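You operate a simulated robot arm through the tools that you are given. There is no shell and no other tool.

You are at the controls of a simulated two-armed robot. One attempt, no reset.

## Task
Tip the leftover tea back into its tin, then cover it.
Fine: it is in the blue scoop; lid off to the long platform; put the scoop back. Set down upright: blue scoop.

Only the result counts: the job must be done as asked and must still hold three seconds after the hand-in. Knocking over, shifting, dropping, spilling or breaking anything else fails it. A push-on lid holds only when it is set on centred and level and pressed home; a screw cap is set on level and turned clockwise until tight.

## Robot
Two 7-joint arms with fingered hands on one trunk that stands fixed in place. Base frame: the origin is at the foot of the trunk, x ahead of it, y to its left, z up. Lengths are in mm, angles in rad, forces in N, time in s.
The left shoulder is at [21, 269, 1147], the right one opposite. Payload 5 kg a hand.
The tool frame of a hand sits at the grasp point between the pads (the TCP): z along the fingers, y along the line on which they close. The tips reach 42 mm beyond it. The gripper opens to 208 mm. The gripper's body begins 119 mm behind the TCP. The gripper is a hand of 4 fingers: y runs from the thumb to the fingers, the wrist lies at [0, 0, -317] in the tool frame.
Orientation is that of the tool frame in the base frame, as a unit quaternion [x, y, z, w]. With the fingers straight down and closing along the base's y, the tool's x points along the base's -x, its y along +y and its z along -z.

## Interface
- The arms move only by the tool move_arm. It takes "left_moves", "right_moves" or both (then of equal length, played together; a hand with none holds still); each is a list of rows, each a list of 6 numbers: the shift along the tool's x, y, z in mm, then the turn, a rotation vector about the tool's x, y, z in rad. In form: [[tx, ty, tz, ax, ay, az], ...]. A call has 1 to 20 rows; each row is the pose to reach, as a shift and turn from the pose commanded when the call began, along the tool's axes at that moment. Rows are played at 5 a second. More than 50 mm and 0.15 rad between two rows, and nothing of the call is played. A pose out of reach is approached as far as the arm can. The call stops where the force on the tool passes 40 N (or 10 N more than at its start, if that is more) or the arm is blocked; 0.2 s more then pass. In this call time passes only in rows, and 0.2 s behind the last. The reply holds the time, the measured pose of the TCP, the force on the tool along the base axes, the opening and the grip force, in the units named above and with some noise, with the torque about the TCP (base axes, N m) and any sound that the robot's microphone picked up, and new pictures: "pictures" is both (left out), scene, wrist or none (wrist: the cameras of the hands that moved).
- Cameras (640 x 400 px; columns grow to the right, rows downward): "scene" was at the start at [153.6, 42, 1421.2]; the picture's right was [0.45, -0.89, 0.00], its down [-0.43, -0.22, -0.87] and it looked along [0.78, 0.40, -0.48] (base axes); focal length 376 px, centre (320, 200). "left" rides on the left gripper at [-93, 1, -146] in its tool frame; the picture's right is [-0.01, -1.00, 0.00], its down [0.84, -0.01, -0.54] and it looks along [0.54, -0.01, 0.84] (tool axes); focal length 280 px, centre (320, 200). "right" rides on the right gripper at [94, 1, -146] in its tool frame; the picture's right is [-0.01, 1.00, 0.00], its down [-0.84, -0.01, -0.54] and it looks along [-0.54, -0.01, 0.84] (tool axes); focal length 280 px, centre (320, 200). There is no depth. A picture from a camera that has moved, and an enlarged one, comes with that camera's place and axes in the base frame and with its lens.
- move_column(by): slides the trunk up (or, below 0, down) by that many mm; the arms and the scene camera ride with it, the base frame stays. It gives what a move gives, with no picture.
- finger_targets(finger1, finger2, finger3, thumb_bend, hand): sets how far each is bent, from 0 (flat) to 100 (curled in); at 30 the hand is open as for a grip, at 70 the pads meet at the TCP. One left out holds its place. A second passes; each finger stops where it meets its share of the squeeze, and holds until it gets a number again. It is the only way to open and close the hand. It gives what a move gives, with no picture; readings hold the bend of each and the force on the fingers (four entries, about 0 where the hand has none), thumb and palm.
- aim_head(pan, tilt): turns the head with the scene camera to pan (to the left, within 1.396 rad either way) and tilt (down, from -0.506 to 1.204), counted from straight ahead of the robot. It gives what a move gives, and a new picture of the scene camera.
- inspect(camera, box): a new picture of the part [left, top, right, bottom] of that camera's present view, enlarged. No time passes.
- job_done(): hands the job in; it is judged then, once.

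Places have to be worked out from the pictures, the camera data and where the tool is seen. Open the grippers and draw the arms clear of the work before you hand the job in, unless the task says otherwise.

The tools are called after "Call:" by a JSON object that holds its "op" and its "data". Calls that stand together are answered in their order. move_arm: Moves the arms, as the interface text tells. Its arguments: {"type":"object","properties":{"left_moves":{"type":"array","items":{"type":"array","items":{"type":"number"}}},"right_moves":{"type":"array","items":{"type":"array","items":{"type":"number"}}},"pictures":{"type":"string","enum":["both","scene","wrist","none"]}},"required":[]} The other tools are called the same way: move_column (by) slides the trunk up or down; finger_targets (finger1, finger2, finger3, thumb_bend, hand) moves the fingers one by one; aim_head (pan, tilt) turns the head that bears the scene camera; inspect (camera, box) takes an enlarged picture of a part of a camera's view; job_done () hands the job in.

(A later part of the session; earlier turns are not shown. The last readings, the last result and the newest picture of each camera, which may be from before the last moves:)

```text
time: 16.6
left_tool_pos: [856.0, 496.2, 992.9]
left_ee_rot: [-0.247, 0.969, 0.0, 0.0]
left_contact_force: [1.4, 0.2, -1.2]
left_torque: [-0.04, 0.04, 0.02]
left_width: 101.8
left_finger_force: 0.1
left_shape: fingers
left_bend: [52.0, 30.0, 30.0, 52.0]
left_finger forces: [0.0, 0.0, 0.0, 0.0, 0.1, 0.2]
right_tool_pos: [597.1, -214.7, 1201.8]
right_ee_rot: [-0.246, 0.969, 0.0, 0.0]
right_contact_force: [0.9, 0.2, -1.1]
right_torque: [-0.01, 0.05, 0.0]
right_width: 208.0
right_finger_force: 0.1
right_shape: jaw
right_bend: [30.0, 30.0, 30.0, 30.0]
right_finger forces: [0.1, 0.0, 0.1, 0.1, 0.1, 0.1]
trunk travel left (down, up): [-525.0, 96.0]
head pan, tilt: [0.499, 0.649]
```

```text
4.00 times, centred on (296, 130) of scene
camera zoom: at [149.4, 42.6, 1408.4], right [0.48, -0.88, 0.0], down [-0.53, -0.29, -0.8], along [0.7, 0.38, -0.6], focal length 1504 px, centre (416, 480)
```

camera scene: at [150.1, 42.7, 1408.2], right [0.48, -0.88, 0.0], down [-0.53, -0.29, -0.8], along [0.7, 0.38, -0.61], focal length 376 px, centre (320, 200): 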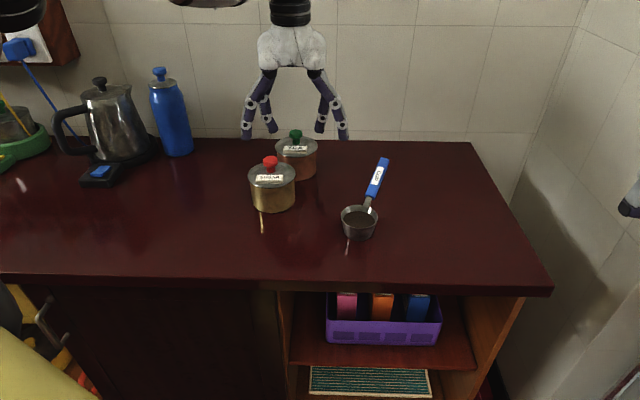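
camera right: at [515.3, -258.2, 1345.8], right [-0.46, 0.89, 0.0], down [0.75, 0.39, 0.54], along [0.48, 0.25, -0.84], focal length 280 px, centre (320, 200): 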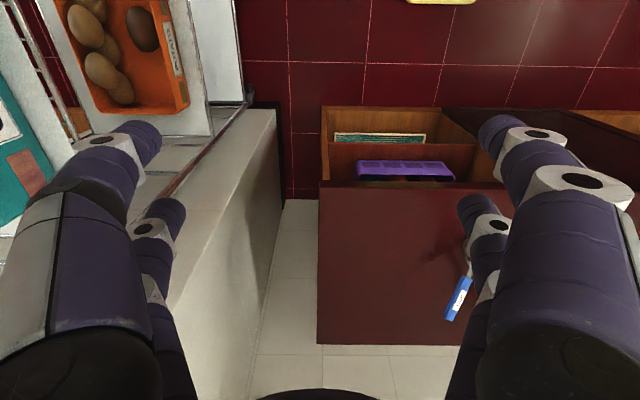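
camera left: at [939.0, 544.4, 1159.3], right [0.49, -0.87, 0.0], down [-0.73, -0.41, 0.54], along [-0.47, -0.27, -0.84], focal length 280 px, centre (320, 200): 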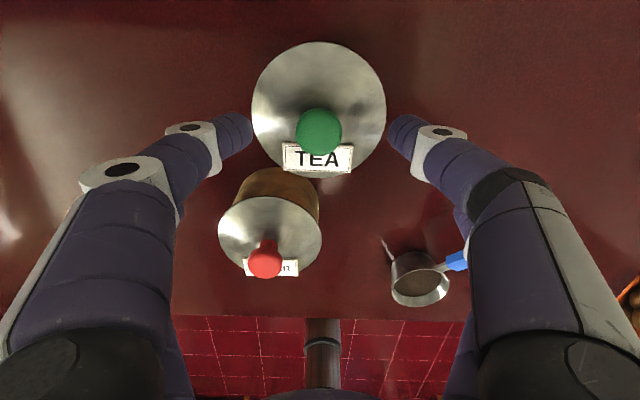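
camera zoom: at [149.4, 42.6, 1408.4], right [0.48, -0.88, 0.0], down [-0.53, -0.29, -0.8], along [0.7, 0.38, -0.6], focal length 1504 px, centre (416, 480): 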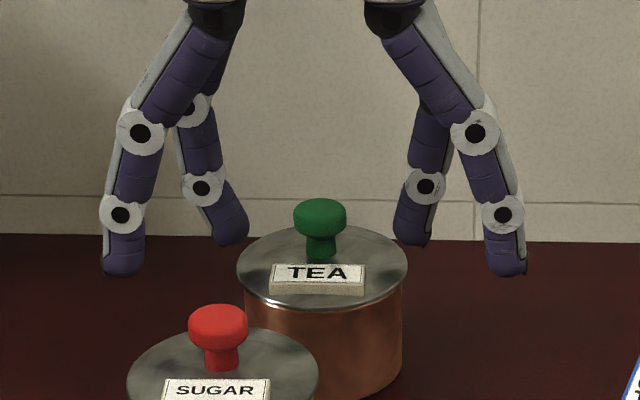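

The knob is centred between the two fingertips. I'll close finger1 and the thumb partway, check, and then close onto the stem.

Call:
{"op": "finger_targets", "data": {"hand": "left", "finger1": 62, "thumb_bend": 62}}

Call:
{"op": "inspect", "data": {"camera": "scene", "box": [236, 100, 348, 170]}}

Call:
{"op": "inspect", "data": {"camera": "left", "box": [160, 40, 480, 240]}}

```text
time: 17.6
left_tool_pos: [855.4, 495.5, 993.9]
left_ee_rot: [-0.247, 0.969, -0.001, -0.001]
left_contact_force: [-0.1, -0.1, -1.0]
left_torque: [0.01, 0.0, 0.0]
left_width: 50.6
left_finger_force: 0.0
left_shape: fingers
left_bend: [62.0, 30.0, 30.0, 62.0]
left_finger forces: [0.0, 0.1, 0.0, 0.1, 0.0, 0.1]
right_tool_pos: [596.2, -214.7, 1201.6]
right_ee_rot: [-0.247, 0.969, 0.0, 0.0]
right_contact_force: [0.8, 1.4, 0.6]
right_torque: [-0.03, 0.0, -0.02]
right_width: 208.1
right_finger_force: 0.1
right_shape: jaw
right_bend: [30.0, 30.0, 30.0, 30.0]
right_finger forces: [0.0, 0.0, 0.0, 0.1, 0.0, 0.1]
trunk travel left (down, up): [-525.0, 96.0]
head pan, tilt: [0.499, 0.649]
```

```text
5.71 times, centred on (292, 135) of scene
camera zoom: at [148.8, 42.4, 1408.5], right [0.48, -0.88, 0.0], down [-0.53, -0.29, -0.8], along [0.7, 0.38, -0.6], focal length 2149 px, centre (480, 571)
```

zoom: 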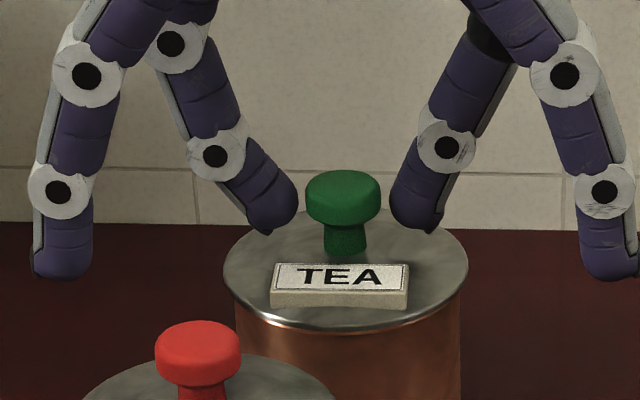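

```text
2.00 times, centred on (320, 140) of left
camera zoom: at [936.1, 544.0, 1139.5], right [0.49, -0.87, 0.0], down [-0.73, -0.41, 0.54], along [-0.47, -0.26, -0.84], focal length 561 px, centre (320, 320)
```

zoom: 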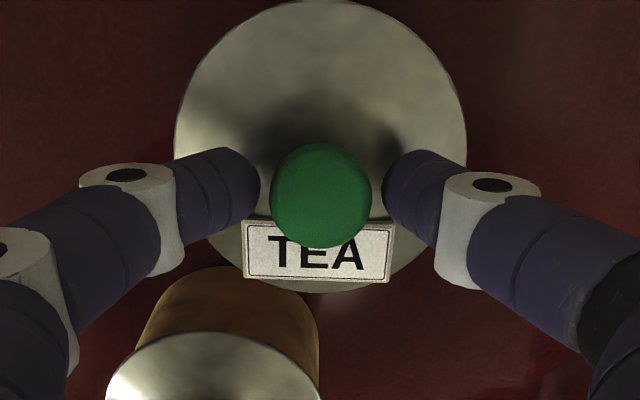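

The fingertips are level with the knob head. I'll lower 6 mm so they can hook under its edge, then close.

Call:
{"op": "move_arm", "data": {"left_moves": [[0, 0, 3, 0, 0, 0], [0, 0, 6, 0, 0, 0]], "pictures": "none"}}

Call:
{"op": "finger_targets", "data": {"hand": "left", "finger1": 70, "thumb_bend": 70}}

Call:
{"op": "inspect", "data": {"camera": "scene", "box": [236, 100, 348, 170]}}

Call:
{"op": "inspect", "data": {"camera": "left", "box": [160, 40, 480, 240]}}

```text
time: 18.1
left_tool_pos: [854.8, 496.7, 987.9]
left_ee_rot: [-0.247, 0.969, -0.001, 0.0]
left_contact_force: [0.3, 1.0, -0.1]
left_torque: [0.0, -0.01, 0.04]
left_width: 50.5
left_finger_force: 0.0
left_shape: fingers
left_bend: [62.0, 30.0, 30.0, 62.0]
left_finger forces: [0.0, 0.0, 0.0, 0.0, 0.1, 0.1]
right_tool_pos: [596.9, -215.0, 1201.4]
right_ee_rot: [-0.246, 0.969, 0.001, 0.0]
right_contact_force: [0.6, 0.4, 0.4]
right_torque: [0.02, -0.01, 0.02]
right_width: 208.0
right_finger_force: 0.1
right_shape: jaw
right_bend: [30.0, 30.0, 30.0, 30.0]
right_finger forces: [0.1, 0.0, 0.0, 0.0, 0.1, 0.1]
trunk travel left (down, up): [-525.0, 96.0]
head pan, tilt: [0.499, 0.649]
```

```text
time: 19.1
left_tool_pos: [855.5, 497.5, 988.4]
left_ee_rot: [-0.247, 0.969, 0.001, 0.0]
left_contact_force: [-0.2, 0.0, 0.9]
left_torque: [0.02, 0.02, -0.01]
left_width: 38.8
left_finger_force: 9.4
left_shape: fingers
left_bend: [63.0, 30.0, 30.0, 67.0]
left_finger forces: [9.2, 0.0, 0.0, 0.0, 9.8, 0.0]
right_tool_pos: [596.0, -214.3, 1200.7]
right_ee_rot: [-0.245, 0.969, 0.0, -0.001]
right_contact_force: [0.5, 0.7, -0.6]
right_torque: [-0.02, 0.02, 0.02]
right_width: 207.9
right_finger_force: 0.0
right_shape: jaw
right_bend: [30.0, 30.0, 30.0, 30.0]
right_finger forces: [0.1, 0.1, 0.1, 0.1, 0.0, 0.1]
trunk travel left (down, up): [-525.0, 96.0]
head pan, tilt: [0.499, 0.649]
```

```text
5.71 times, centred on (292, 135) of scene
camera zoom: at [148.9, 42.4, 1408.5], right [0.48, -0.88, 0.0], down [-0.53, -0.29, -0.8], along [0.7, 0.38, -0.6], focal length 2149 px, centre (480, 571)
```

zoom: 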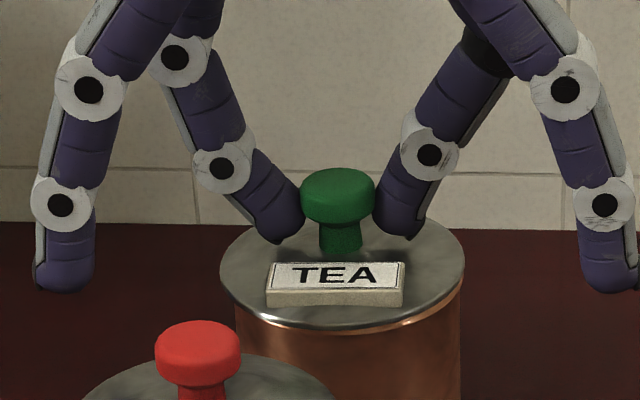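

```text
2.00 times, centred on (320, 140) of left
camera zoom: at [936.2, 543.7, 1133.6], right [0.49, -0.87, 0.0], down [-0.73, -0.41, 0.54], along [-0.47, -0.26, -0.84], focal length 561 px, centre (320, 320)
```

zoom: 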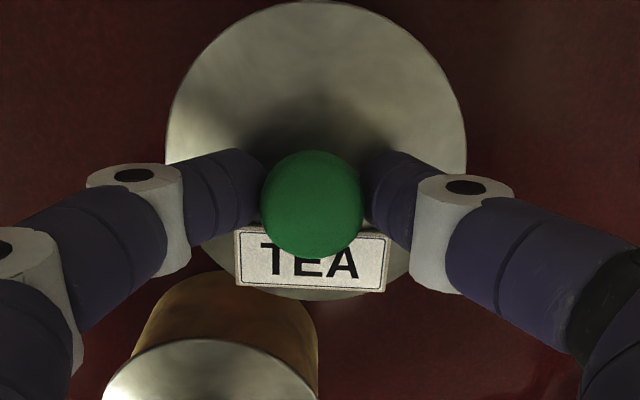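

The grip is on with about 9 N on each finger, and the lid gave roughly 2 mm. I'll lift slowly and watch the force and whether the tin body stays put.

Call:
{"op": "move_arm", "data": {"left_moves": [[0, 0, -2, 0, 0, 0], [0, 0, -4, 0, 0, 0], [0, 0, -7, 0, 0, 0], [0, 0, -10, 0, 0, 0]], "pictures": "none"}}

Call:
{"op": "inspect", "data": {"camera": "scene", "box": [236, 100, 348, 170]}}

```text
time: 20.1
left_tool_pos: [854.6, 496.4, 997.4]
left_ee_rot: [-0.248, 0.969, 0.001, 0.001]
left_contact_force: [-0.1, 0.0, -0.8]
left_torque: [-0.04, 0.02, 0.01]
left_width: 38.7
left_finger_force: 9.3
left_shape: fingers
left_bend: [63.0, 30.0, 30.0, 67.0]
left_finger forces: [9.6, 0.0, 0.1, 0.0, 9.4, 0.0]
right_tool_pos: [595.3, -214.5, 1200.5]
right_ee_rot: [-0.246, 0.969, -0.001, 0.0]
right_contact_force: [-0.2, 0.0, 0.3]
right_torque: [0.02, -0.03, 0.02]
right_width: 207.5
right_finger_force: 0.1
right_shape: jaw
right_bend: [30.0, 30.0, 30.0, 30.0]
right_finger forces: [0.0, 0.1, 0.0, 0.0, 0.1, 0.0]
trunk travel left (down, up): [-525.0, 96.0]
head pan, tilt: [0.499, 0.649]
```

```text
5.71 times, centred on (292, 135) of scene
camera zoom: at [148.9, 42.5, 1408.5], right [0.48, -0.88, 0.0], down [-0.53, -0.29, -0.8], along [0.7, 0.38, -0.6], focal length 2149 px, centre (480, 571)
```

zoom: 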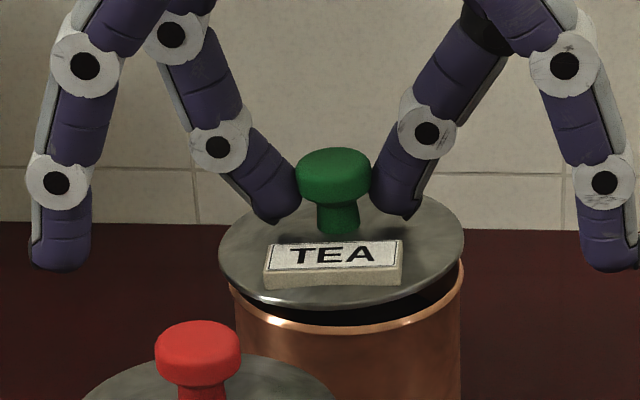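

The lid came free with almost no force and the tin stayed put. I'll lift it clear and carry it to open counter at about (700, 700), left of the sugar tin.

Call:
{"op": "move_arm", "data": {"left_moves": [[0, 0, -12, 0, 0, 0], [0, 0, -30, 0, 0, 0], [0, 0, -50, 0, 0, 0], [0, 0, -70, 0, 0, 0], [7, 25, -75, 0, 0, 0], [14, 52, -75, 0, 0, 0], [21, 79, -75, 0, 0, 0], [28, 105, -75, 0, 0, 0], [35, 131, -75, 0, 0, 0], [43, 157, -75, 0, 0, 0], [50, 183, -75, 0, 0, 0], [57, 209, -75, 0, 0, 0], [63, 233, -75, 0, 0, 0], [68.3, 253.4, -75, 0, 0, 0]]}}

Call:
{"op": "inspect", "data": {"camera": "scene", "box": [100, 60, 340, 210]}}

```text
time: 23.1
left_tool_pos: [671.7, 687.2, 1072.3]
left_ee_rot: [-0.247, 0.969, -0.001, 0.0]
left_contact_force: [0.1, 1.0, -0.8]
left_torque: [-0.07, -0.01, 0.02]
left_width: 38.3
left_finger_force: 9.8
left_shape: fingers
left_bend: [63.0, 30.0, 30.0, 67.0]
left_finger forces: [9.7, 0.1, 0.0, 0.0, 9.4, 0.0]
right_tool_pos: [596.9, -215.0, 1202.7]
right_ee_rot: [-0.247, 0.969, 0.001, 0.001]
right_contact_force: [-0.3, 0.0, 0.1]
right_torque: [-0.06, -0.07, -0.04]
right_width: 207.7
right_finger_force: 0.1
right_shape: jaw
right_bend: [30.0, 30.0, 30.0, 30.0]
right_finger forces: [0.0, 0.1, 0.0, 0.0, 0.0, 0.0]
trunk travel left (down, up): [-525.0, 96.0]
head pan, tilt: [0.499, 0.649]
camera scene: at [148.6, 43.0, 1408.5], right [0.48, -0.88, 0.0], down [-0.53, -0.29, -0.8], along [0.7, 0.38, -0.6], focal length 376 px, centre (320, 200)
camera left: at [753.4, 734.4, 1218.0], right [0.49, -0.87, 0.0], down [-0.73, -0.41, 0.54], along [-0.47, -0.27, -0.84], focal length 280 px, centre (320, 200)
```

scene: 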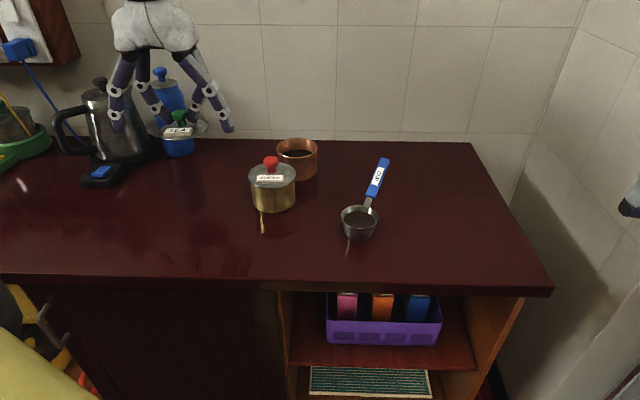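
left: 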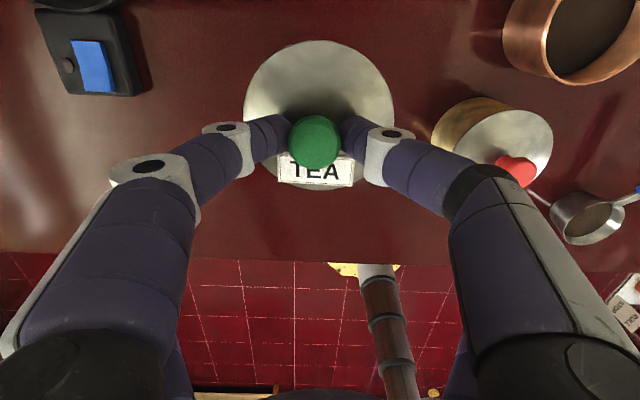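

```text
2.67 times, centred on (220, 135) of scene
camera zoom: at [148.6, 43.0, 1408.5], right [0.48, -0.88, 0.0], down [-0.53, -0.29, -0.8], along [0.7, 0.38, -0.6], focal length 1003 px, centre (587, 373)
```

zoom: 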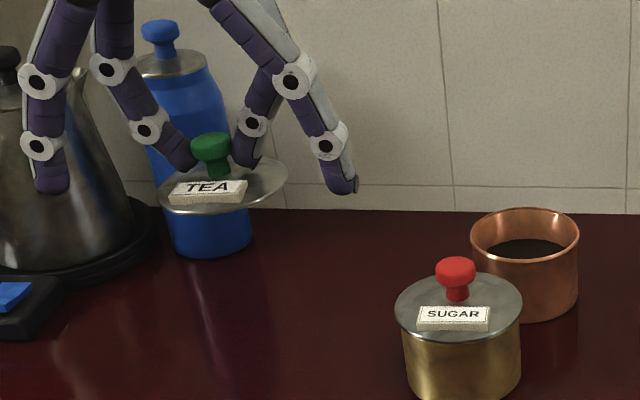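

The lid is held nearly level over empty counter. I'll lower it to about 15 mm above the surface.

Call:
{"op": "move_arm", "data": {"left_moves": [[0, 0, 20, 0, 0, 0], [0, 0, 45, 0, 0, 0], [0, 0, 70, 0, 0, 0], [0, 0, 95, 0, 0, 0], [0, 0, 115, 0, 0, 0], [0, 0, 130, 0, 0, 0], [0, 0, 138, 0, 0, 0]], "pictures": "none"}}

Call:
{"op": "inspect", "data": {"camera": "scene", "box": [100, 100, 340, 250]}}

Call:
{"op": "inspect", "data": {"camera": "left", "box": [0, 0, 640, 400]}}

```text
time: 24.8
left_tool_pos: [673.5, 686.0, 933.8]
left_ee_rot: [-0.247, 0.969, 0.0, 0.0]
left_contact_force: [0.6, 0.4, -0.1]
left_torque: [-0.01, 0.05, 0.01]
left_width: 38.9
left_finger_force: 9.5
left_shape: fingers
left_bend: [63.0, 30.0, 30.0, 67.0]
left_finger forces: [9.7, 0.0, 0.0, 0.0, 9.4, 0.0]
right_tool_pos: [595.7, -214.2, 1200.1]
right_ee_rot: [-0.245, 0.969, 0.0, 0.0]
right_contact_force: [-0.2, 0.4, 0.7]
right_torque: [-0.02, 0.03, 0.0]
right_width: 208.0
right_finger_force: 0.0
right_shape: jaw
right_bend: [30.0, 30.0, 30.0, 30.0]
right_finger forces: [0.0, 0.0, 0.0, 0.0, 0.0, 0.0]
trunk travel left (down, up): [-525.0, 96.0]
head pan, tilt: [0.499, 0.649]
```

```text
2.67 times, centred on (220, 175) of scene
camera zoom: at [149.1, 42.7, 1408.4], right [0.48, -0.88, 0.0], down [-0.53, -0.29, -0.8], along [0.7, 0.38, -0.6], focal length 1003 px, centre (587, 267)
```

zoom: 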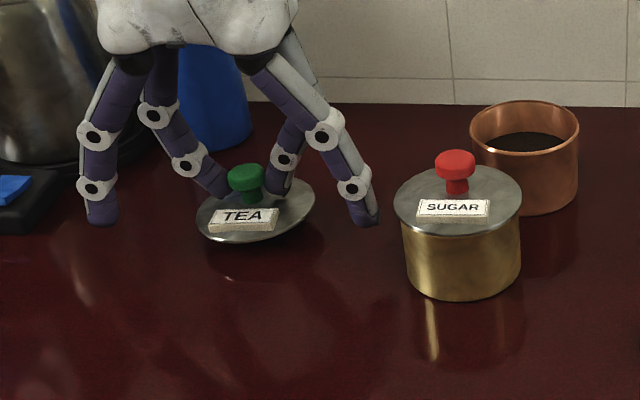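

```text
1.00 times, centred on (320, 200) of left (not enlarged: the box is as wide or as high as the picture)
camera zoom: at [755.0, 733.5, 1079.9], right [0.49, -0.87, 0.0], down [-0.73, -0.41, 0.54], along [-0.47, -0.26, -0.84], focal length 280 px, centre (320, 200)
```

zoom: 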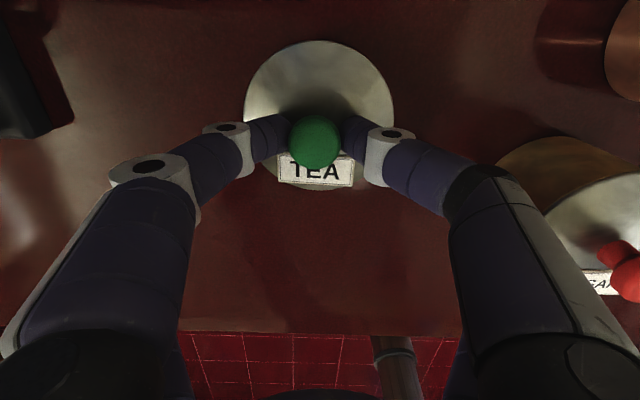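

The lid is about 15–20 mm above the counter. I'll lower it in small steps and read the force each time.

Call:
{"op": "move_arm", "data": {"left_moves": [[0, 0, 4, 0, 0, 0], [0, 0, 8, 0, 0, 0], [0, 0, 11, 0, 0, 0]], "pictures": "none"}}

Call:
{"op": "inspect", "data": {"camera": "scene", "box": [140, 140, 236, 200]}}

```text
time: 25.6
left_tool_pos: [672.9, 687.1, 923.5]
left_ee_rot: [-0.247, 0.969, 0.0, 0.001]
left_contact_force: [1.2, 1.2, 0.0]
left_torque: [-0.03, 0.03, -0.01]
left_width: 38.6
left_finger_force: 9.4
left_shape: fingers
left_bend: [63.0, 30.0, 30.0, 67.0]
left_finger forces: [9.6, 0.1, 0.0, 0.0, 9.5, 0.0]
right_tool_pos: [597.7, -213.3, 1200.4]
right_ee_rot: [-0.246, 0.969, 0.0, 0.0]
right_contact_force: [0.3, 0.2, -0.2]
right_torque: [-0.01, 0.03, 0.0]
right_width: 208.0
right_finger_force: 0.1
right_shape: jaw
right_bend: [30.0, 30.0, 30.0, 30.0]
right_finger forces: [0.0, 0.0, 0.0, 0.0, 0.1, 0.0]
trunk travel left (down, up): [-525.0, 96.0]
head pan, tilt: [0.499, 0.649]
```

```text
6.67 times, centred on (188, 170) of scene
camera zoom: at [149.0, 42.6, 1408.5], right [0.48, -0.88, 0.0], down [-0.53, -0.29, -0.8], along [0.7, 0.38, -0.6], focal length 2507 px, centre (1200, 400)
```

zoom: 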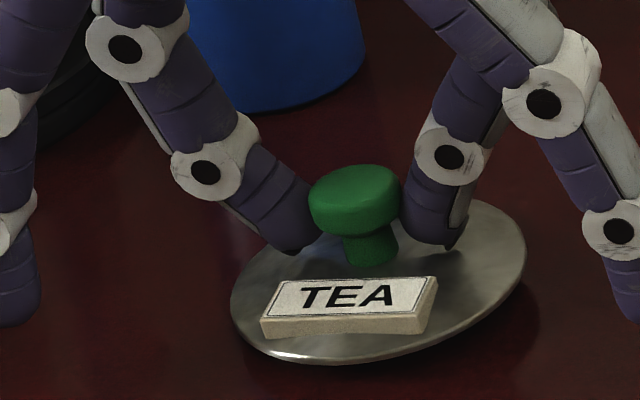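

The lid hangs slightly tilted but isn't touching yet. I'll keep lowering gently.

Call:
{"op": "move_arm", "data": {"left_moves": [[0, 0, 2, 0, 0, 0], [0, 0, 4, 0, 0, 0], [0, 0, 6, 0, 0, 0]], "pictures": "none"}}

Call:
{"op": "inspect", "data": {"camera": "scene", "box": [140, 140, 236, 200]}}

```text
time: 26.4
left_tool_pos: [674.1, 686.7, 919.2]
left_ee_rot: [-0.247, 0.969, 0.001, 0.001]
left_contact_force: [1.3, -1.4, 3.7]
left_torque: [0.11, -0.09, -0.01]
left_width: 38.4
left_finger_force: 11.3
left_shape: fingers
left_bend: [63.0, 30.0, 30.0, 67.0]
left_finger forces: [9.5, 0.0, 0.0, 0.0, 11.7, 0.1]
right_tool_pos: [597.5, -214.7, 1201.0]
right_ee_rot: [-0.247, 0.969, 0.0, 0.0]
right_contact_force: [-1.1, 0.6, -0.3]
right_torque: [0.0, 0.02, 0.0]
right_width: 207.8
right_finger_force: 0.1
right_shape: jaw
right_bend: [30.0, 30.0, 30.0, 30.0]
right_finger forces: [0.1, 0.0, 0.0, 0.0, 0.0, 0.1]
trunk travel left (down, up): [-525.0, 96.0]
head pan, tilt: [0.499, 0.649]
```

```text
6.67 times, centred on (188, 170) of scene
camera zoom: at [148.8, 42.2, 1408.5], right [0.48, -0.88, 0.0], down [-0.53, -0.29, -0.8], along [0.7, 0.38, -0.6], focal length 2507 px, centre (1200, 400)
```

zoom: 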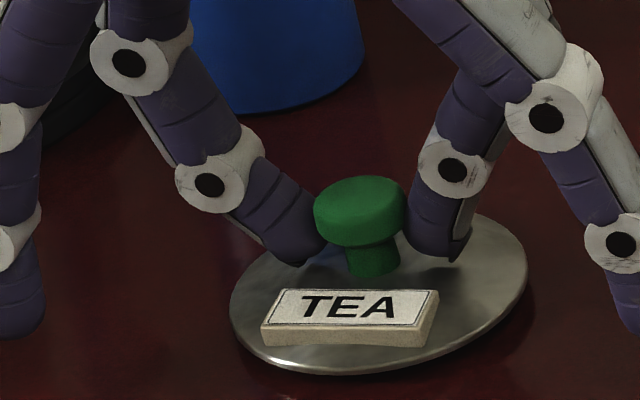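

The lid's low edge has touched (3.7 N). I'll ease down another 4 mm to bring it flatter, then open the pair.

Call:
{"op": "move_arm", "data": {"left_moves": [[0, 0, 2, 0, 0, 0], [0, 0, 4, 0, 0, 0]], "pictures": "none"}}

Call:
{"op": "inspect", "data": {"camera": "scene", "box": [140, 140, 236, 200]}}

```text
time: 26.9
left_tool_pos: [673.6, 685.4, 914.6]
left_ee_rot: [-0.248, 0.969, 0.0, 0.001]
left_contact_force: [1.8, -0.3, 12.0]
left_torque: [0.38, -0.25, -0.04]
left_width: 36.8
left_finger_force: 12.6
left_shape: fingers
left_bend: [63.0, 30.0, 30.0, 68.0]
left_finger forces: [14.6, 0.0, 0.0, 0.0, 10.2, 0.0]
right_tool_pos: [596.7, -215.3, 1202.0]
right_ee_rot: [-0.246, 0.969, 0.0, 0.001]
right_contact_force: [0.3, 0.0, 0.4]
right_torque: [0.02, -0.01, -0.01]
right_width: 208.0
right_finger_force: 0.1
right_shape: jaw
right_bend: [30.0, 30.0, 30.0, 30.0]
right_finger forces: [0.0, 0.1, 0.0, 0.0, 0.0, 0.1]
trunk travel left (down, up): [-525.0, 96.0]
head pan, tilt: [0.499, 0.649]
```

```text
6.67 times, centred on (188, 170) of scene
camera zoom: at [148.4, 41.9, 1408.6], right [0.48, -0.88, 0.0], down [-0.53, -0.29, -0.8], along [0.7, 0.38, -0.6], focal length 2507 px, centre (1200, 400)
```

zoom: 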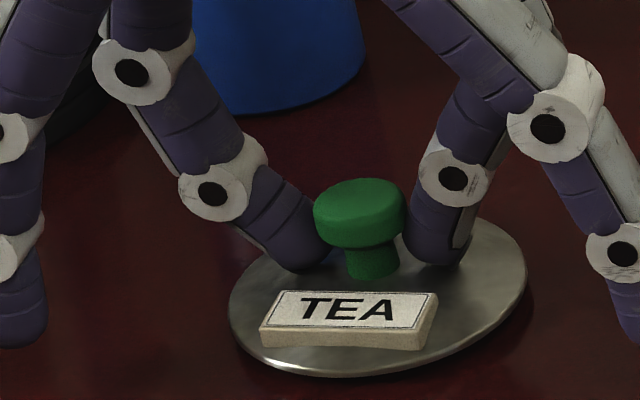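

At 12 N the lid is nearly flat. I'll back off 3 mm to relieve the force, then open the pair so the lid settles.

Call:
{"op": "move_arm", "data": {"left_moves": [[0, 0, -3, 0, 0, 0]], "pictures": "none"}}

Call:
{"op": "finger_targets", "data": {"hand": "left", "finger1": 52, "thumb_bend": 52}}

Call:
{"op": "inspect", "data": {"camera": "scene", "box": [140, 140, 236, 200]}}

Call:
{"op": "inspect", "data": {"camera": "left", "box": [160, 0, 480, 200]}}

```text
time: 27.4
left_tool_pos: [672.3, 685.8, 914.6]
left_ee_rot: [-0.248, 0.969, 0.0, -0.001]
left_contact_force: [-0.4, 0.5, -0.2]
left_torque: [-0.01, 0.03, 0.0]
left_width: 37.1
left_finger_force: 8.8
left_shape: fingers
left_bend: [63.0, 30.0, 30.0, 68.0]
left_finger forces: [8.5, 0.0, 0.1, 0.0, 8.9, 0.0]
right_tool_pos: [596.8, -215.4, 1200.4]
right_ee_rot: [-0.246, 0.969, 0.0, 0.0]
right_contact_force: [0.2, -0.3, 0.7]
right_torque: [-0.01, -0.01, 0.0]
right_width: 207.9
right_finger_force: 0.1
right_shape: jaw
right_bend: [30.0, 30.0, 30.0, 30.0]
right_finger forces: [0.0, 0.0, 0.1, 0.1, 0.1, 0.0]
trunk travel left (down, up): [-525.0, 96.0]
head pan, tilt: [0.499, 0.649]
```

```text
time: 28.4
left_tool_pos: [673.4, 685.8, 916.9]
left_ee_rot: [-0.246, 0.969, 0.001, 0.0]
left_contact_force: [0.3, -0.8, 0.0]
left_torque: [-0.01, 0.0, 0.04]
left_width: 101.6
left_finger_force: 0.0
left_shape: fingers
left_bend: [52.0, 30.0, 30.0, 52.0]
left_finger forces: [0.1, 0.0, 0.0, 0.0, 0.1, 0.0]
right_tool_pos: [597.0, -214.6, 1200.0]
right_ee_rot: [-0.246, 0.969, 0.0, -0.001]
right_contact_force: [-1.1, 0.6, -1.4]
right_torque: [-0.01, -0.01, -0.03]
right_width: 207.8
right_finger_force: 0.1
right_shape: jaw
right_bend: [30.0, 30.0, 30.0, 30.0]
right_finger forces: [0.0, 0.0, 0.1, 0.0, 0.1, 0.0]
trunk travel left (down, up): [-525.0, 96.0]
head pan, tilt: [0.499, 0.649]
```

```text
6.67 times, centred on (188, 170) of scene
camera zoom: at [148.9, 42.5, 1408.5], right [0.48, -0.88, 0.0], down [-0.53, -0.29, -0.8], along [0.7, 0.38, -0.6], focal length 2507 px, centre (1200, 400)
```

zoom: 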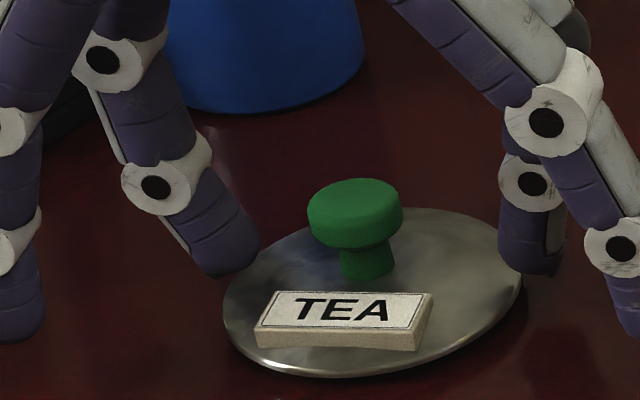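

```text
2.00 times, centred on (320, 100) of left
camera zoom: at [754.7, 733.3, 1062.3], right [0.49, -0.87, 0.0], down [-0.73, -0.41, 0.54], along [-0.47, -0.26, -0.84], focal length 561 px, centre (320, 400)
```

zoom: 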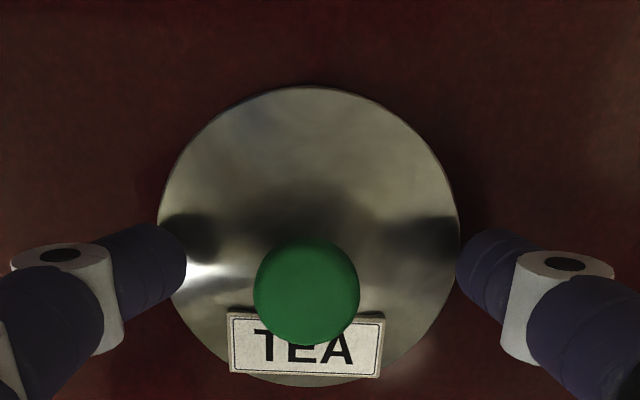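

The lid is resting on the counter, released. I'll raise the hand, swing over toward the scoop handle, and tilt the tool to match the handle's 25° slope, keeping well above both tins.

Call:
{"op": "move_arm", "data": {"left_moves": [[0, 0, -20, 0, 0, 0], [0, 0, -60, 0, 0, 0], [0, 0, -105, 0, 0, 0], [0, 0, -150, 0, 0, 0], [0, 0, -183, 0, 0, 0], [7, -28, -183, 0.0069, -0.0293, 0.0301], [14.1, -56.1, -183, 0.0137, -0.0586, 0.0602], [21.1, -84.1, -183, 0.0206, -0.0879, 0.0903], [28.2, -112.2, -183, 0.0274, -0.1172, 0.1205], [35.2, -140.2, -183, 0.0343, -0.1465, 0.1506], [42.3, -168.2, -183, 0.0411, -0.1758, 0.1807], [49.3, -196.3, -183, 0.048, -0.2051, 0.2108], [56.4, -224.3, -183, 0.0548, -0.2345, 0.2409], [63.4, -252.4, -183, 0.0617, -0.2638, 0.271], [70.5, -280.4, -183, 0.0685, -0.2931, 0.3011], [77.5, -308.4, -183, 0.0754, -0.3224, 0.3312], [84.6, -336.5, -183, 0.0822, -0.3517, 0.3614], [91.6, -364.5, -183, 0.0891, -0.381, 0.3915], [98.7, -392.6, -183, 0.0959, -0.4103, 0.4216], [105.7, -420.6, -183, 0.1028, -0.4396, 0.4517]]}}

Call:
{"op": "finger_targets", "data": {"hand": "left", "finger1": 54, "finger2": 54, "finger3": 54, "thumb_bend": 54}}

Call:
{"op": "inspect", "data": {"camera": "left", "box": [0, 0, 640, 400]}}

Call:
{"op": "inspect", "data": {"camera": "scene", "box": [140, 140, 236, 200]}}

```text
time: 32.5
left_tool_pos: [781.8, 265.7, 1099.3]
left_ee_rot: [-0.02, 0.975, 0.005, 0.222]
left_contact_force: [0.8, -0.7, 0.2]
left_torque: [0.02, 0.06, 0.02]
left_width: 101.9
left_finger_force: 0.0
left_shape: fingers
left_bend: [52.0, 30.0, 30.0, 52.0]
left_finger forces: [0.0, 0.0, 0.0, 0.0, 0.0, 0.0]
right_tool_pos: [597.1, -215.7, 1201.2]
right_ee_rot: [-0.246, 0.969, 0.001, 0.0]
right_contact_force: [0.6, -0.6, -0.5]
right_torque: [0.04, 0.06, 0.02]
right_width: 207.8
right_finger_force: 0.0
right_shape: jaw
right_bend: [30.0, 30.0, 30.0, 30.0]
right_finger forces: [0.0, 0.0, 0.1, 0.0, 0.0, 0.0]
trunk travel left (down, up): [-525.0, 96.0]
head pan, tilt: [0.499, 0.649]
camera scene: at [149.3, 42.2, 1408.4], right [0.48, -0.88, 0.0], down [-0.53, -0.29, -0.8], along [0.7, 0.38, -0.6], focal length 376 px, centre (320, 200)
camera left: at [803.0, 269.5, 1271.3], right [0.05, -1.0, 0.01], down [-0.99, -0.05, 0.12], along [-0.12, -0.01, -0.99], focal length 280 px, centre (320, 200)
```

scene: 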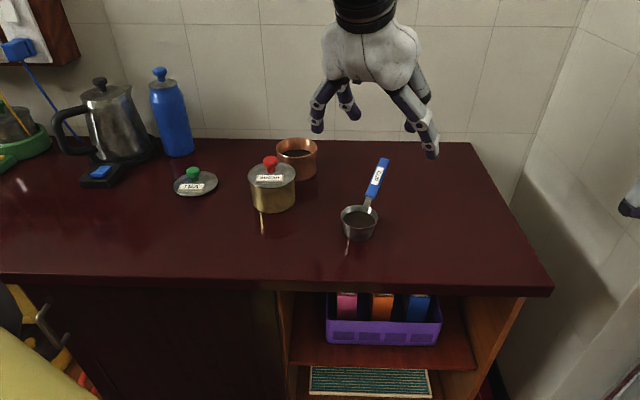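
left: 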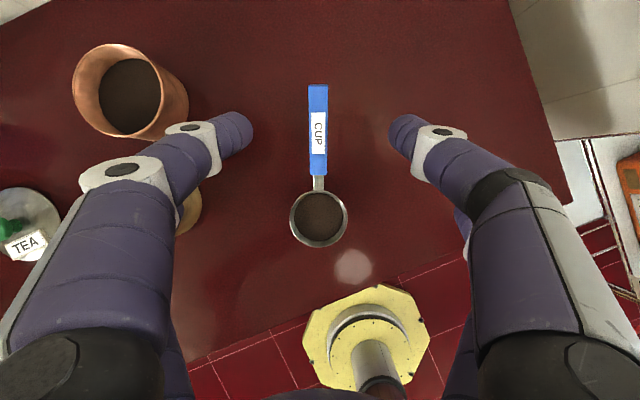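

```text
time: 33.5
left_tool_pos: [782.5, 266.8, 1099.2]
left_ee_rot: [-0.019, 0.975, 0.004, 0.222]
left_contact_force: [0.5, 1.1, -0.1]
left_torque: [-0.03, 0.01, -0.03]
left_width: 92.4
left_finger_force: 0.1
left_shape: fingers
left_bend: [54.0, 54.0, 54.0, 54.0]
left_finger forces: [0.1, 0.0, 0.0, 0.0, 0.0, 0.1]
right_tool_pos: [596.7, -215.2, 1201.2]
right_ee_rot: [-0.246, 0.969, 0.0, 0.0]
right_contact_force: [-0.4, -0.9, 0.1]
right_torque: [-0.02, 0.02, 0.0]
right_width: 208.0
right_finger_force: 0.1
right_shape: jaw
right_bend: [30.0, 30.0, 30.0, 30.0]
right_finger forces: [0.0, 0.0, 0.0, 0.0, 0.1, 0.1]
trunk travel left (down, up): [-525.0, 96.0]
head pan, tilt: [0.499, 0.649]
```

```text
1.00 times, centred on (320, 200) of left (not enlarged: the box is as wide or as high as the picture)
camera zoom: at [802.5, 270.1, 1271.3], right [0.05, -1.0, 0.01], down [-0.99, -0.05, 0.12], along [-0.12, -0.01, -0.99], focal length 280 px, centre (320, 200)
```

zoom: 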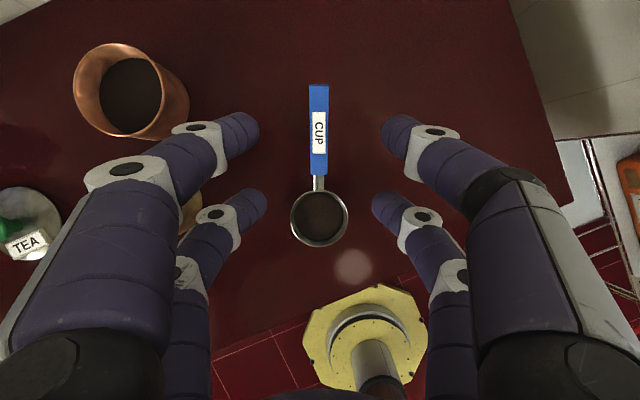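

```text
6.67 times, centred on (188, 170) of scene
camera zoom: at [148.8, 42.5, 1408.5], right [0.48, -0.88, 0.0], down [-0.53, -0.29, -0.8], along [0.7, 0.38, -0.6], focal length 2507 px, centre (1200, 400)
```

zoom: 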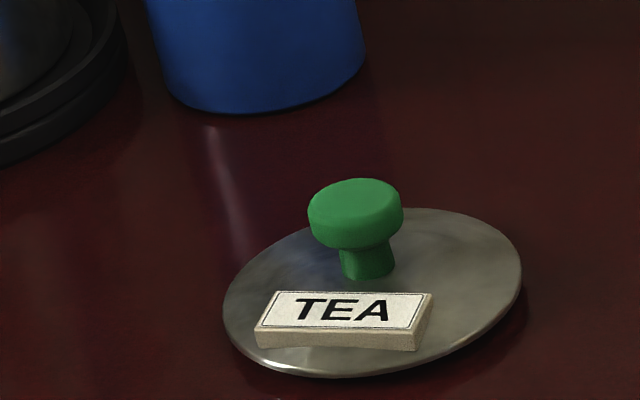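

The lid sits flat on the counter, and the handle lies almost exactly along the tool's x axis. I'll zoom in to measure its offset and the cup dimensions.

Call:
{"op": "inspect", "data": {"camera": "left", "box": [240, 80, 400, 180]}}

Call:
{"op": "inspect", "data": {"camera": "left", "box": [240, 160, 400, 260]}}

Call:
{"op": "inspect", "data": {"camera": "left", "box": [60, 30, 220, 130]}}

```text
4.00 times, centred on (320, 130) of left
camera zoom: at [802.5, 270.1, 1271.3], right [0.05, -1.0, 0.01], down [-0.99, -0.05, 0.12], along [-0.12, -0.01, -0.99], focal length 1122 px, centre (320, 480)
```

zoom: 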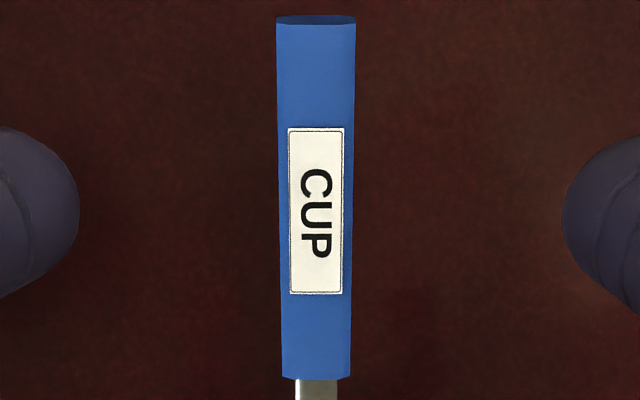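

```text
4.00 times, centred on (320, 210) of left
camera zoom: at [802.5, 270.1, 1271.3], right [0.05, -1.0, 0.01], down [-0.99, -0.05, 0.12], along [-0.12, -0.01, -0.99], focal length 1122 px, centre (320, 160)
```

zoom: 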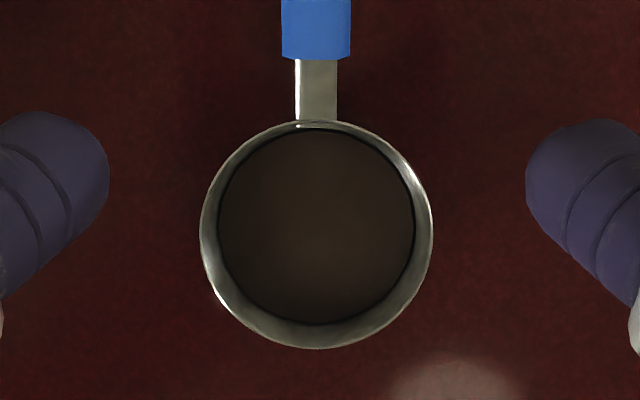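

```text
4.00 times, centred on (140, 80) of left
camera zoom: at [802.5, 270.1, 1271.3], right [0.05, -1.0, 0.01], down [-0.99, -0.05, 0.12], along [-0.12, -0.01, -0.99], focal length 1122 px, centre (1040, 680)
```

zoom: 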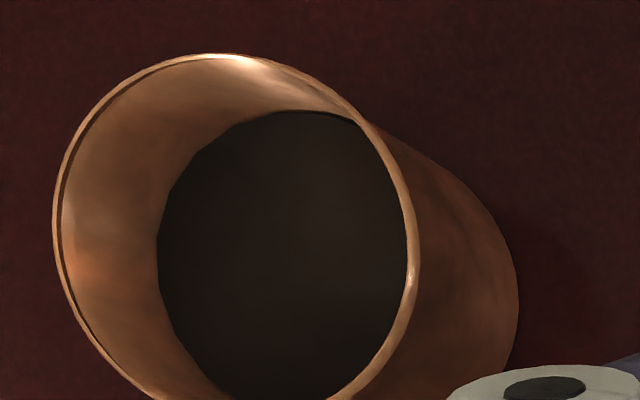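

The handle is centred (1 mm off in y) and its mid-point is about 19 mm along tool +x and 179 mm ahead. I'll advance most of the way, look, then finish.

Call:
{"op": "move_arm", "data": {"left_moves": [[6, 1, 25, 0, 0, 0], [12, 1, 50, 0, 0, 0], [19, 1, 75, 0, 0, 0], [19, 1, 95, 0, 0, 0], [19, 1, 110, 0, 0, 0]], "pictures": "none"}}

Call:
{"op": "inspect", "data": {"camera": "left", "box": [160, 60, 480, 260]}}

Call:
{"op": "inspect", "data": {"camera": "scene", "box": [300, 100, 460, 200]}}

```text
time: 34.8
left_tool_pos: [812.7, 268.5, 991.9]
left_ee_rot: [-0.019, 0.975, 0.005, 0.222]
left_contact_force: [0.4, 0.1, -0.6]
left_torque: [-0.04, -0.01, 0.0]
left_width: 92.3
left_finger_force: 0.0
left_shape: fingers
left_bend: [54.0, 54.0, 54.0, 54.0]
left_finger forces: [0.0, 0.0, 0.1, 0.1, 0.0, 0.0]
right_tool_pos: [595.7, -215.6, 1200.3]
right_ee_rot: [-0.246, 0.969, 0.0, 0.0]
right_contact_force: [1.1, -0.4, 0.5]
right_torque: [-0.01, 0.04, -0.01]
right_width: 208.0
right_finger_force: 0.1
right_shape: jaw
right_bend: [30.0, 30.0, 30.0, 30.0]
right_finger forces: [0.1, 0.0, 0.0, 0.0, 0.0, 0.0]
trunk travel left (down, up): [-525.0, 96.0]
head pan, tilt: [0.499, 0.649]
```

```text
2.00 times, centred on (320, 160) of left
camera zoom: at [833.2, 271.7, 1163.4], right [0.05, -1.0, 0.01], down [-0.99, -0.05, 0.12], along [-0.12, -0.01, -0.99], focal length 561 px, centre (320, 280)
```

zoom: 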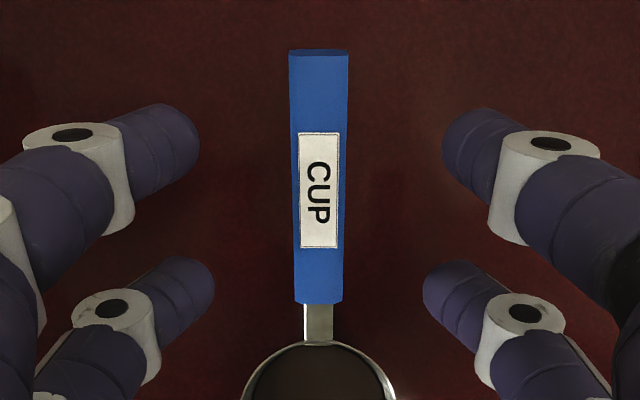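

```text
4.00 times, centred on (380, 150) of scene
camera zoom: at [149.2, 42.6, 1408.4], right [0.48, -0.88, 0.0], down [-0.53, -0.29, -0.8], along [0.7, 0.38, -0.6], focal length 1504 px, centre (80, 400)
```

zoom: 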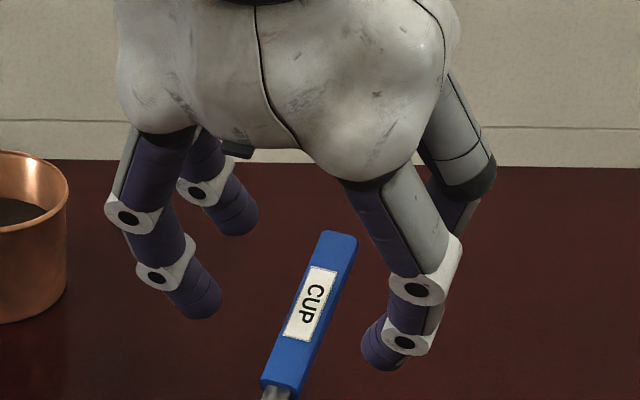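

The handle runs centrally between both finger pairs. I'll go down the last 31 mm and close all four fingers.

Call:
{"op": "move_arm", "data": {"left_moves": [[0, 0.5, 10, 0, 0, 0], [0, 0.5, 20, 0, 0, 0], [0, 0.5, 31, 0, 0, 0]], "pictures": "none"}}

Call:
{"op": "finger_targets", "data": {"hand": "left", "finger1": 64, "finger2": 64, "finger3": 64, "thumb_bend": 64}}

Call:
{"op": "inspect", "data": {"camera": "left", "box": [160, 60, 480, 260]}}

Call:
{"op": "inspect", "data": {"camera": "scene", "box": [320, 130, 448, 210]}}

```text
time: 35.5
left_tool_pos: [826.8, 269.4, 963.3]
left_ee_rot: [-0.02, 0.975, 0.006, 0.223]
left_contact_force: [0.0, 1.0, -1.1]
left_torque: [-0.05, 0.03, -0.02]
left_width: 92.4
left_finger_force: 0.0
left_shape: fingers
left_bend: [54.0, 54.0, 54.0, 54.0]
left_finger forces: [0.0, 0.1, 0.1, 0.0, 0.0, 0.0]
right_tool_pos: [597.2, -215.7, 1200.3]
right_ee_rot: [-0.246, 0.969, 0.0, 0.0]
right_contact_force: [0.7, -0.4, 0.0]
right_torque: [-0.04, 0.06, -0.03]
right_width: 208.0
right_finger_force: 0.1
right_shape: jaw
right_bend: [30.0, 30.0, 30.0, 30.0]
right_finger forces: [0.1, 0.0, 0.0, 0.1, 0.1, 0.1]
trunk travel left (down, up): [-525.0, 96.0]
head pan, tilt: [0.499, 0.649]
```

```text
time: 36.5
left_tool_pos: [826.1, 269.7, 964.4]
left_ee_rot: [-0.019, 0.975, 0.004, 0.223]
left_contact_force: [0.1, -0.7, 0.3]
left_torque: [0.01, 0.0, 0.01]
left_width: 40.2
left_finger_force: 0.2
left_shape: fingers
left_bend: [64.0, 64.0, 64.0, 64.0]
left_finger forces: [0.0, 0.1, 0.1, 0.1, 0.0, 0.0]
right_tool_pos: [595.8, -215.3, 1201.7]
right_ee_rot: [-0.246, 0.969, -0.001, 0.001]
right_contact_force: [0.4, 0.4, 0.8]
right_torque: [0.02, 0.01, 0.05]
right_width: 207.9
right_finger_force: 0.1
right_shape: jaw
right_bend: [30.0, 30.0, 30.0, 30.0]
right_finger forces: [0.0, 0.1, 0.1, 0.1, 0.0, 0.0]
trunk travel left (down, up): [-525.0, 96.0]
head pan, tilt: [0.499, 0.649]
```

```text
2.00 times, centred on (320, 160) of left
camera zoom: at [846.7, 273.0, 1136.3], right [0.05, -1.0, 0.01], down [-0.99, -0.05, 0.12], along [-0.12, -0.01, -0.99], focal length 561 px, centre (320, 280)
```

zoom: 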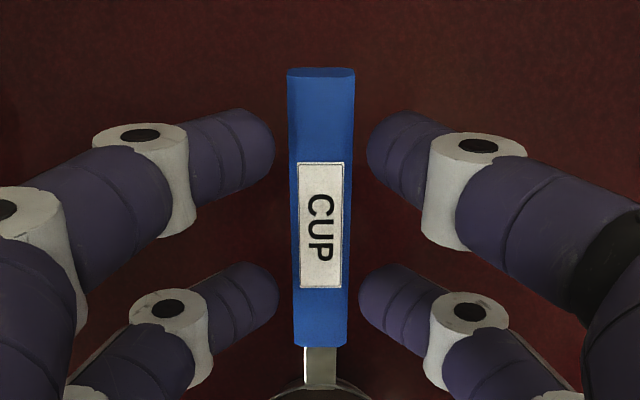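

```text
5.00 times, centred on (384, 170) of scene
camera zoom: at [148.9, 42.4, 1408.5], right [0.48, -0.88, 0.0], down [-0.53, -0.29, -0.8], along [0.7, 0.38, -0.6], focal length 1881 px, centre (0, 350)
```

zoom: 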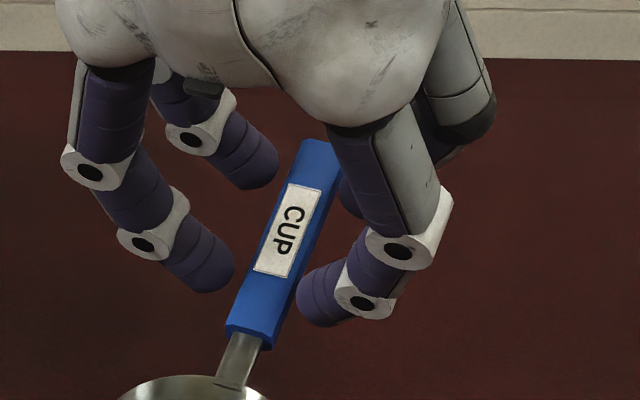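

All four fingertips flank the handle symmetrically. I'll squeeze now.

Call:
{"op": "finger_targets", "data": {"hand": "left", "finger1": 76, "finger2": 76, "finger3": 76, "thumb_bend": 76}}

Call:
{"op": "inspect", "data": {"camera": "left", "box": [160, 60, 480, 260]}}

Call:
{"op": "inspect", "data": {"camera": "scene", "box": [320, 130, 480, 230]}}

```text
time: 37.5
left_tool_pos: [824.5, 268.8, 965.0]
left_ee_rot: [-0.02, 0.975, 0.005, 0.222]
left_contact_force: [-0.4, 0.6, 0.9]
left_torque: [0.11, 0.05, -0.07]
left_width: 8.5
left_finger_force: 17.5
left_shape: fingers
left_bend: [69.0, 67.0, 67.0, 72.0]
left_finger forces: [9.0, 8.3, 5.7, 0.0, 10.7, 0.1]
right_tool_pos: [596.6, -214.4, 1200.7]
right_ee_rot: [-0.246, 0.969, 0.0, -0.001]
right_contact_force: [-0.4, 0.6, 0.2]
right_torque: [0.01, -0.01, -0.02]
right_width: 207.9
right_finger_force: 0.0
right_shape: jaw
right_bend: [30.0, 30.0, 30.0, 30.0]
right_finger forces: [0.0, 0.0, 0.0, 0.0, 0.0, 0.1]
trunk travel left (down, up): [-525.0, 96.0]
head pan, tilt: [0.499, 0.649]
```

```text
2.00 times, centred on (320, 160) of left
camera zoom: at [846.6, 273.0, 1136.5], right [0.05, -1.0, 0.01], down [-0.99, -0.05, 0.12], along [-0.12, -0.01, -0.99], focal length 561 px, centre (320, 280)
```

zoom: 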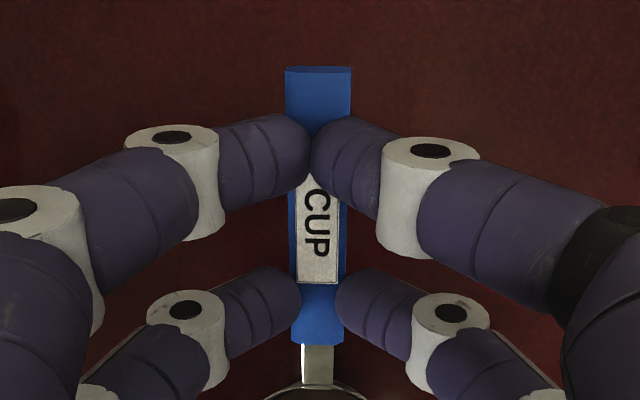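

```text
4.00 times, centred on (400, 180) of scene
camera zoom: at [148.8, 42.4, 1408.5], right [0.48, -0.88, 0.0], down [-0.53, -0.29, -0.8], along [0.7, 0.38, -0.6], focal length 1504 px, centre (0, 280)
```

zoom: 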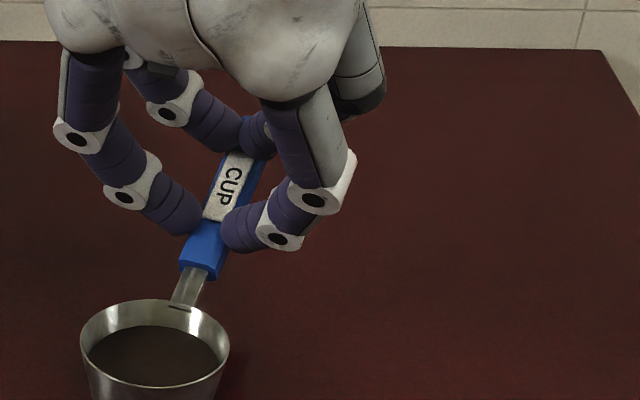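

The far pair rode up over the top of the handle while the near pair grips it properly, so the hand is a few mm too high. I'll reopen, lower about 6 mm and squeeze again.

Call:
{"op": "finger_targets", "data": {"hand": "left", "finger1": 60, "finger2": 60, "finger3": 60, "thumb_bend": 60}}

Call:
{"op": "inspect", "data": {"camera": "left", "box": [160, 60, 480, 260]}}

```text
time: 38.5
left_tool_pos: [826.5, 269.2, 965.4]
left_ee_rot: [-0.019, 0.975, 0.004, 0.222]
left_contact_force: [0.4, 0.0, 0.3]
left_torque: [0.04, 0.01, 0.03]
left_width: 59.7
left_finger_force: 0.0
left_shape: fingers
left_bend: [60.0, 60.0, 60.0, 60.0]
left_finger forces: [0.0, 0.0, 0.0, 0.0, 0.0, 0.1]
right_tool_pos: [595.4, -214.8, 1201.1]
right_ee_rot: [-0.246, 0.969, 0.0, 0.0]
right_contact_force: [-0.1, 0.2, 0.4]
right_torque: [-0.01, 0.01, 0.01]
right_width: 207.9
right_finger_force: 0.0
right_shape: jaw
right_bend: [30.0, 30.0, 30.0, 30.0]
right_finger forces: [0.0, 0.1, 0.0, 0.0, 0.0, 0.0]
trunk travel left (down, up): [-525.0, 96.0]
head pan, tilt: [0.499, 0.649]
```

```text
2.00 times, centred on (320, 160) of left
camera zoom: at [846.7, 273.0, 1136.3], right [0.05, -1.0, 0.01], down [-0.99, -0.05, 0.12], along [-0.12, -0.01, -0.99], focal length 561 px, centre (320, 280)
```

zoom: 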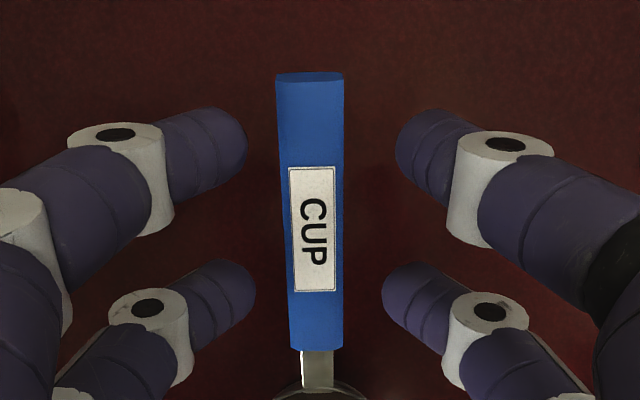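

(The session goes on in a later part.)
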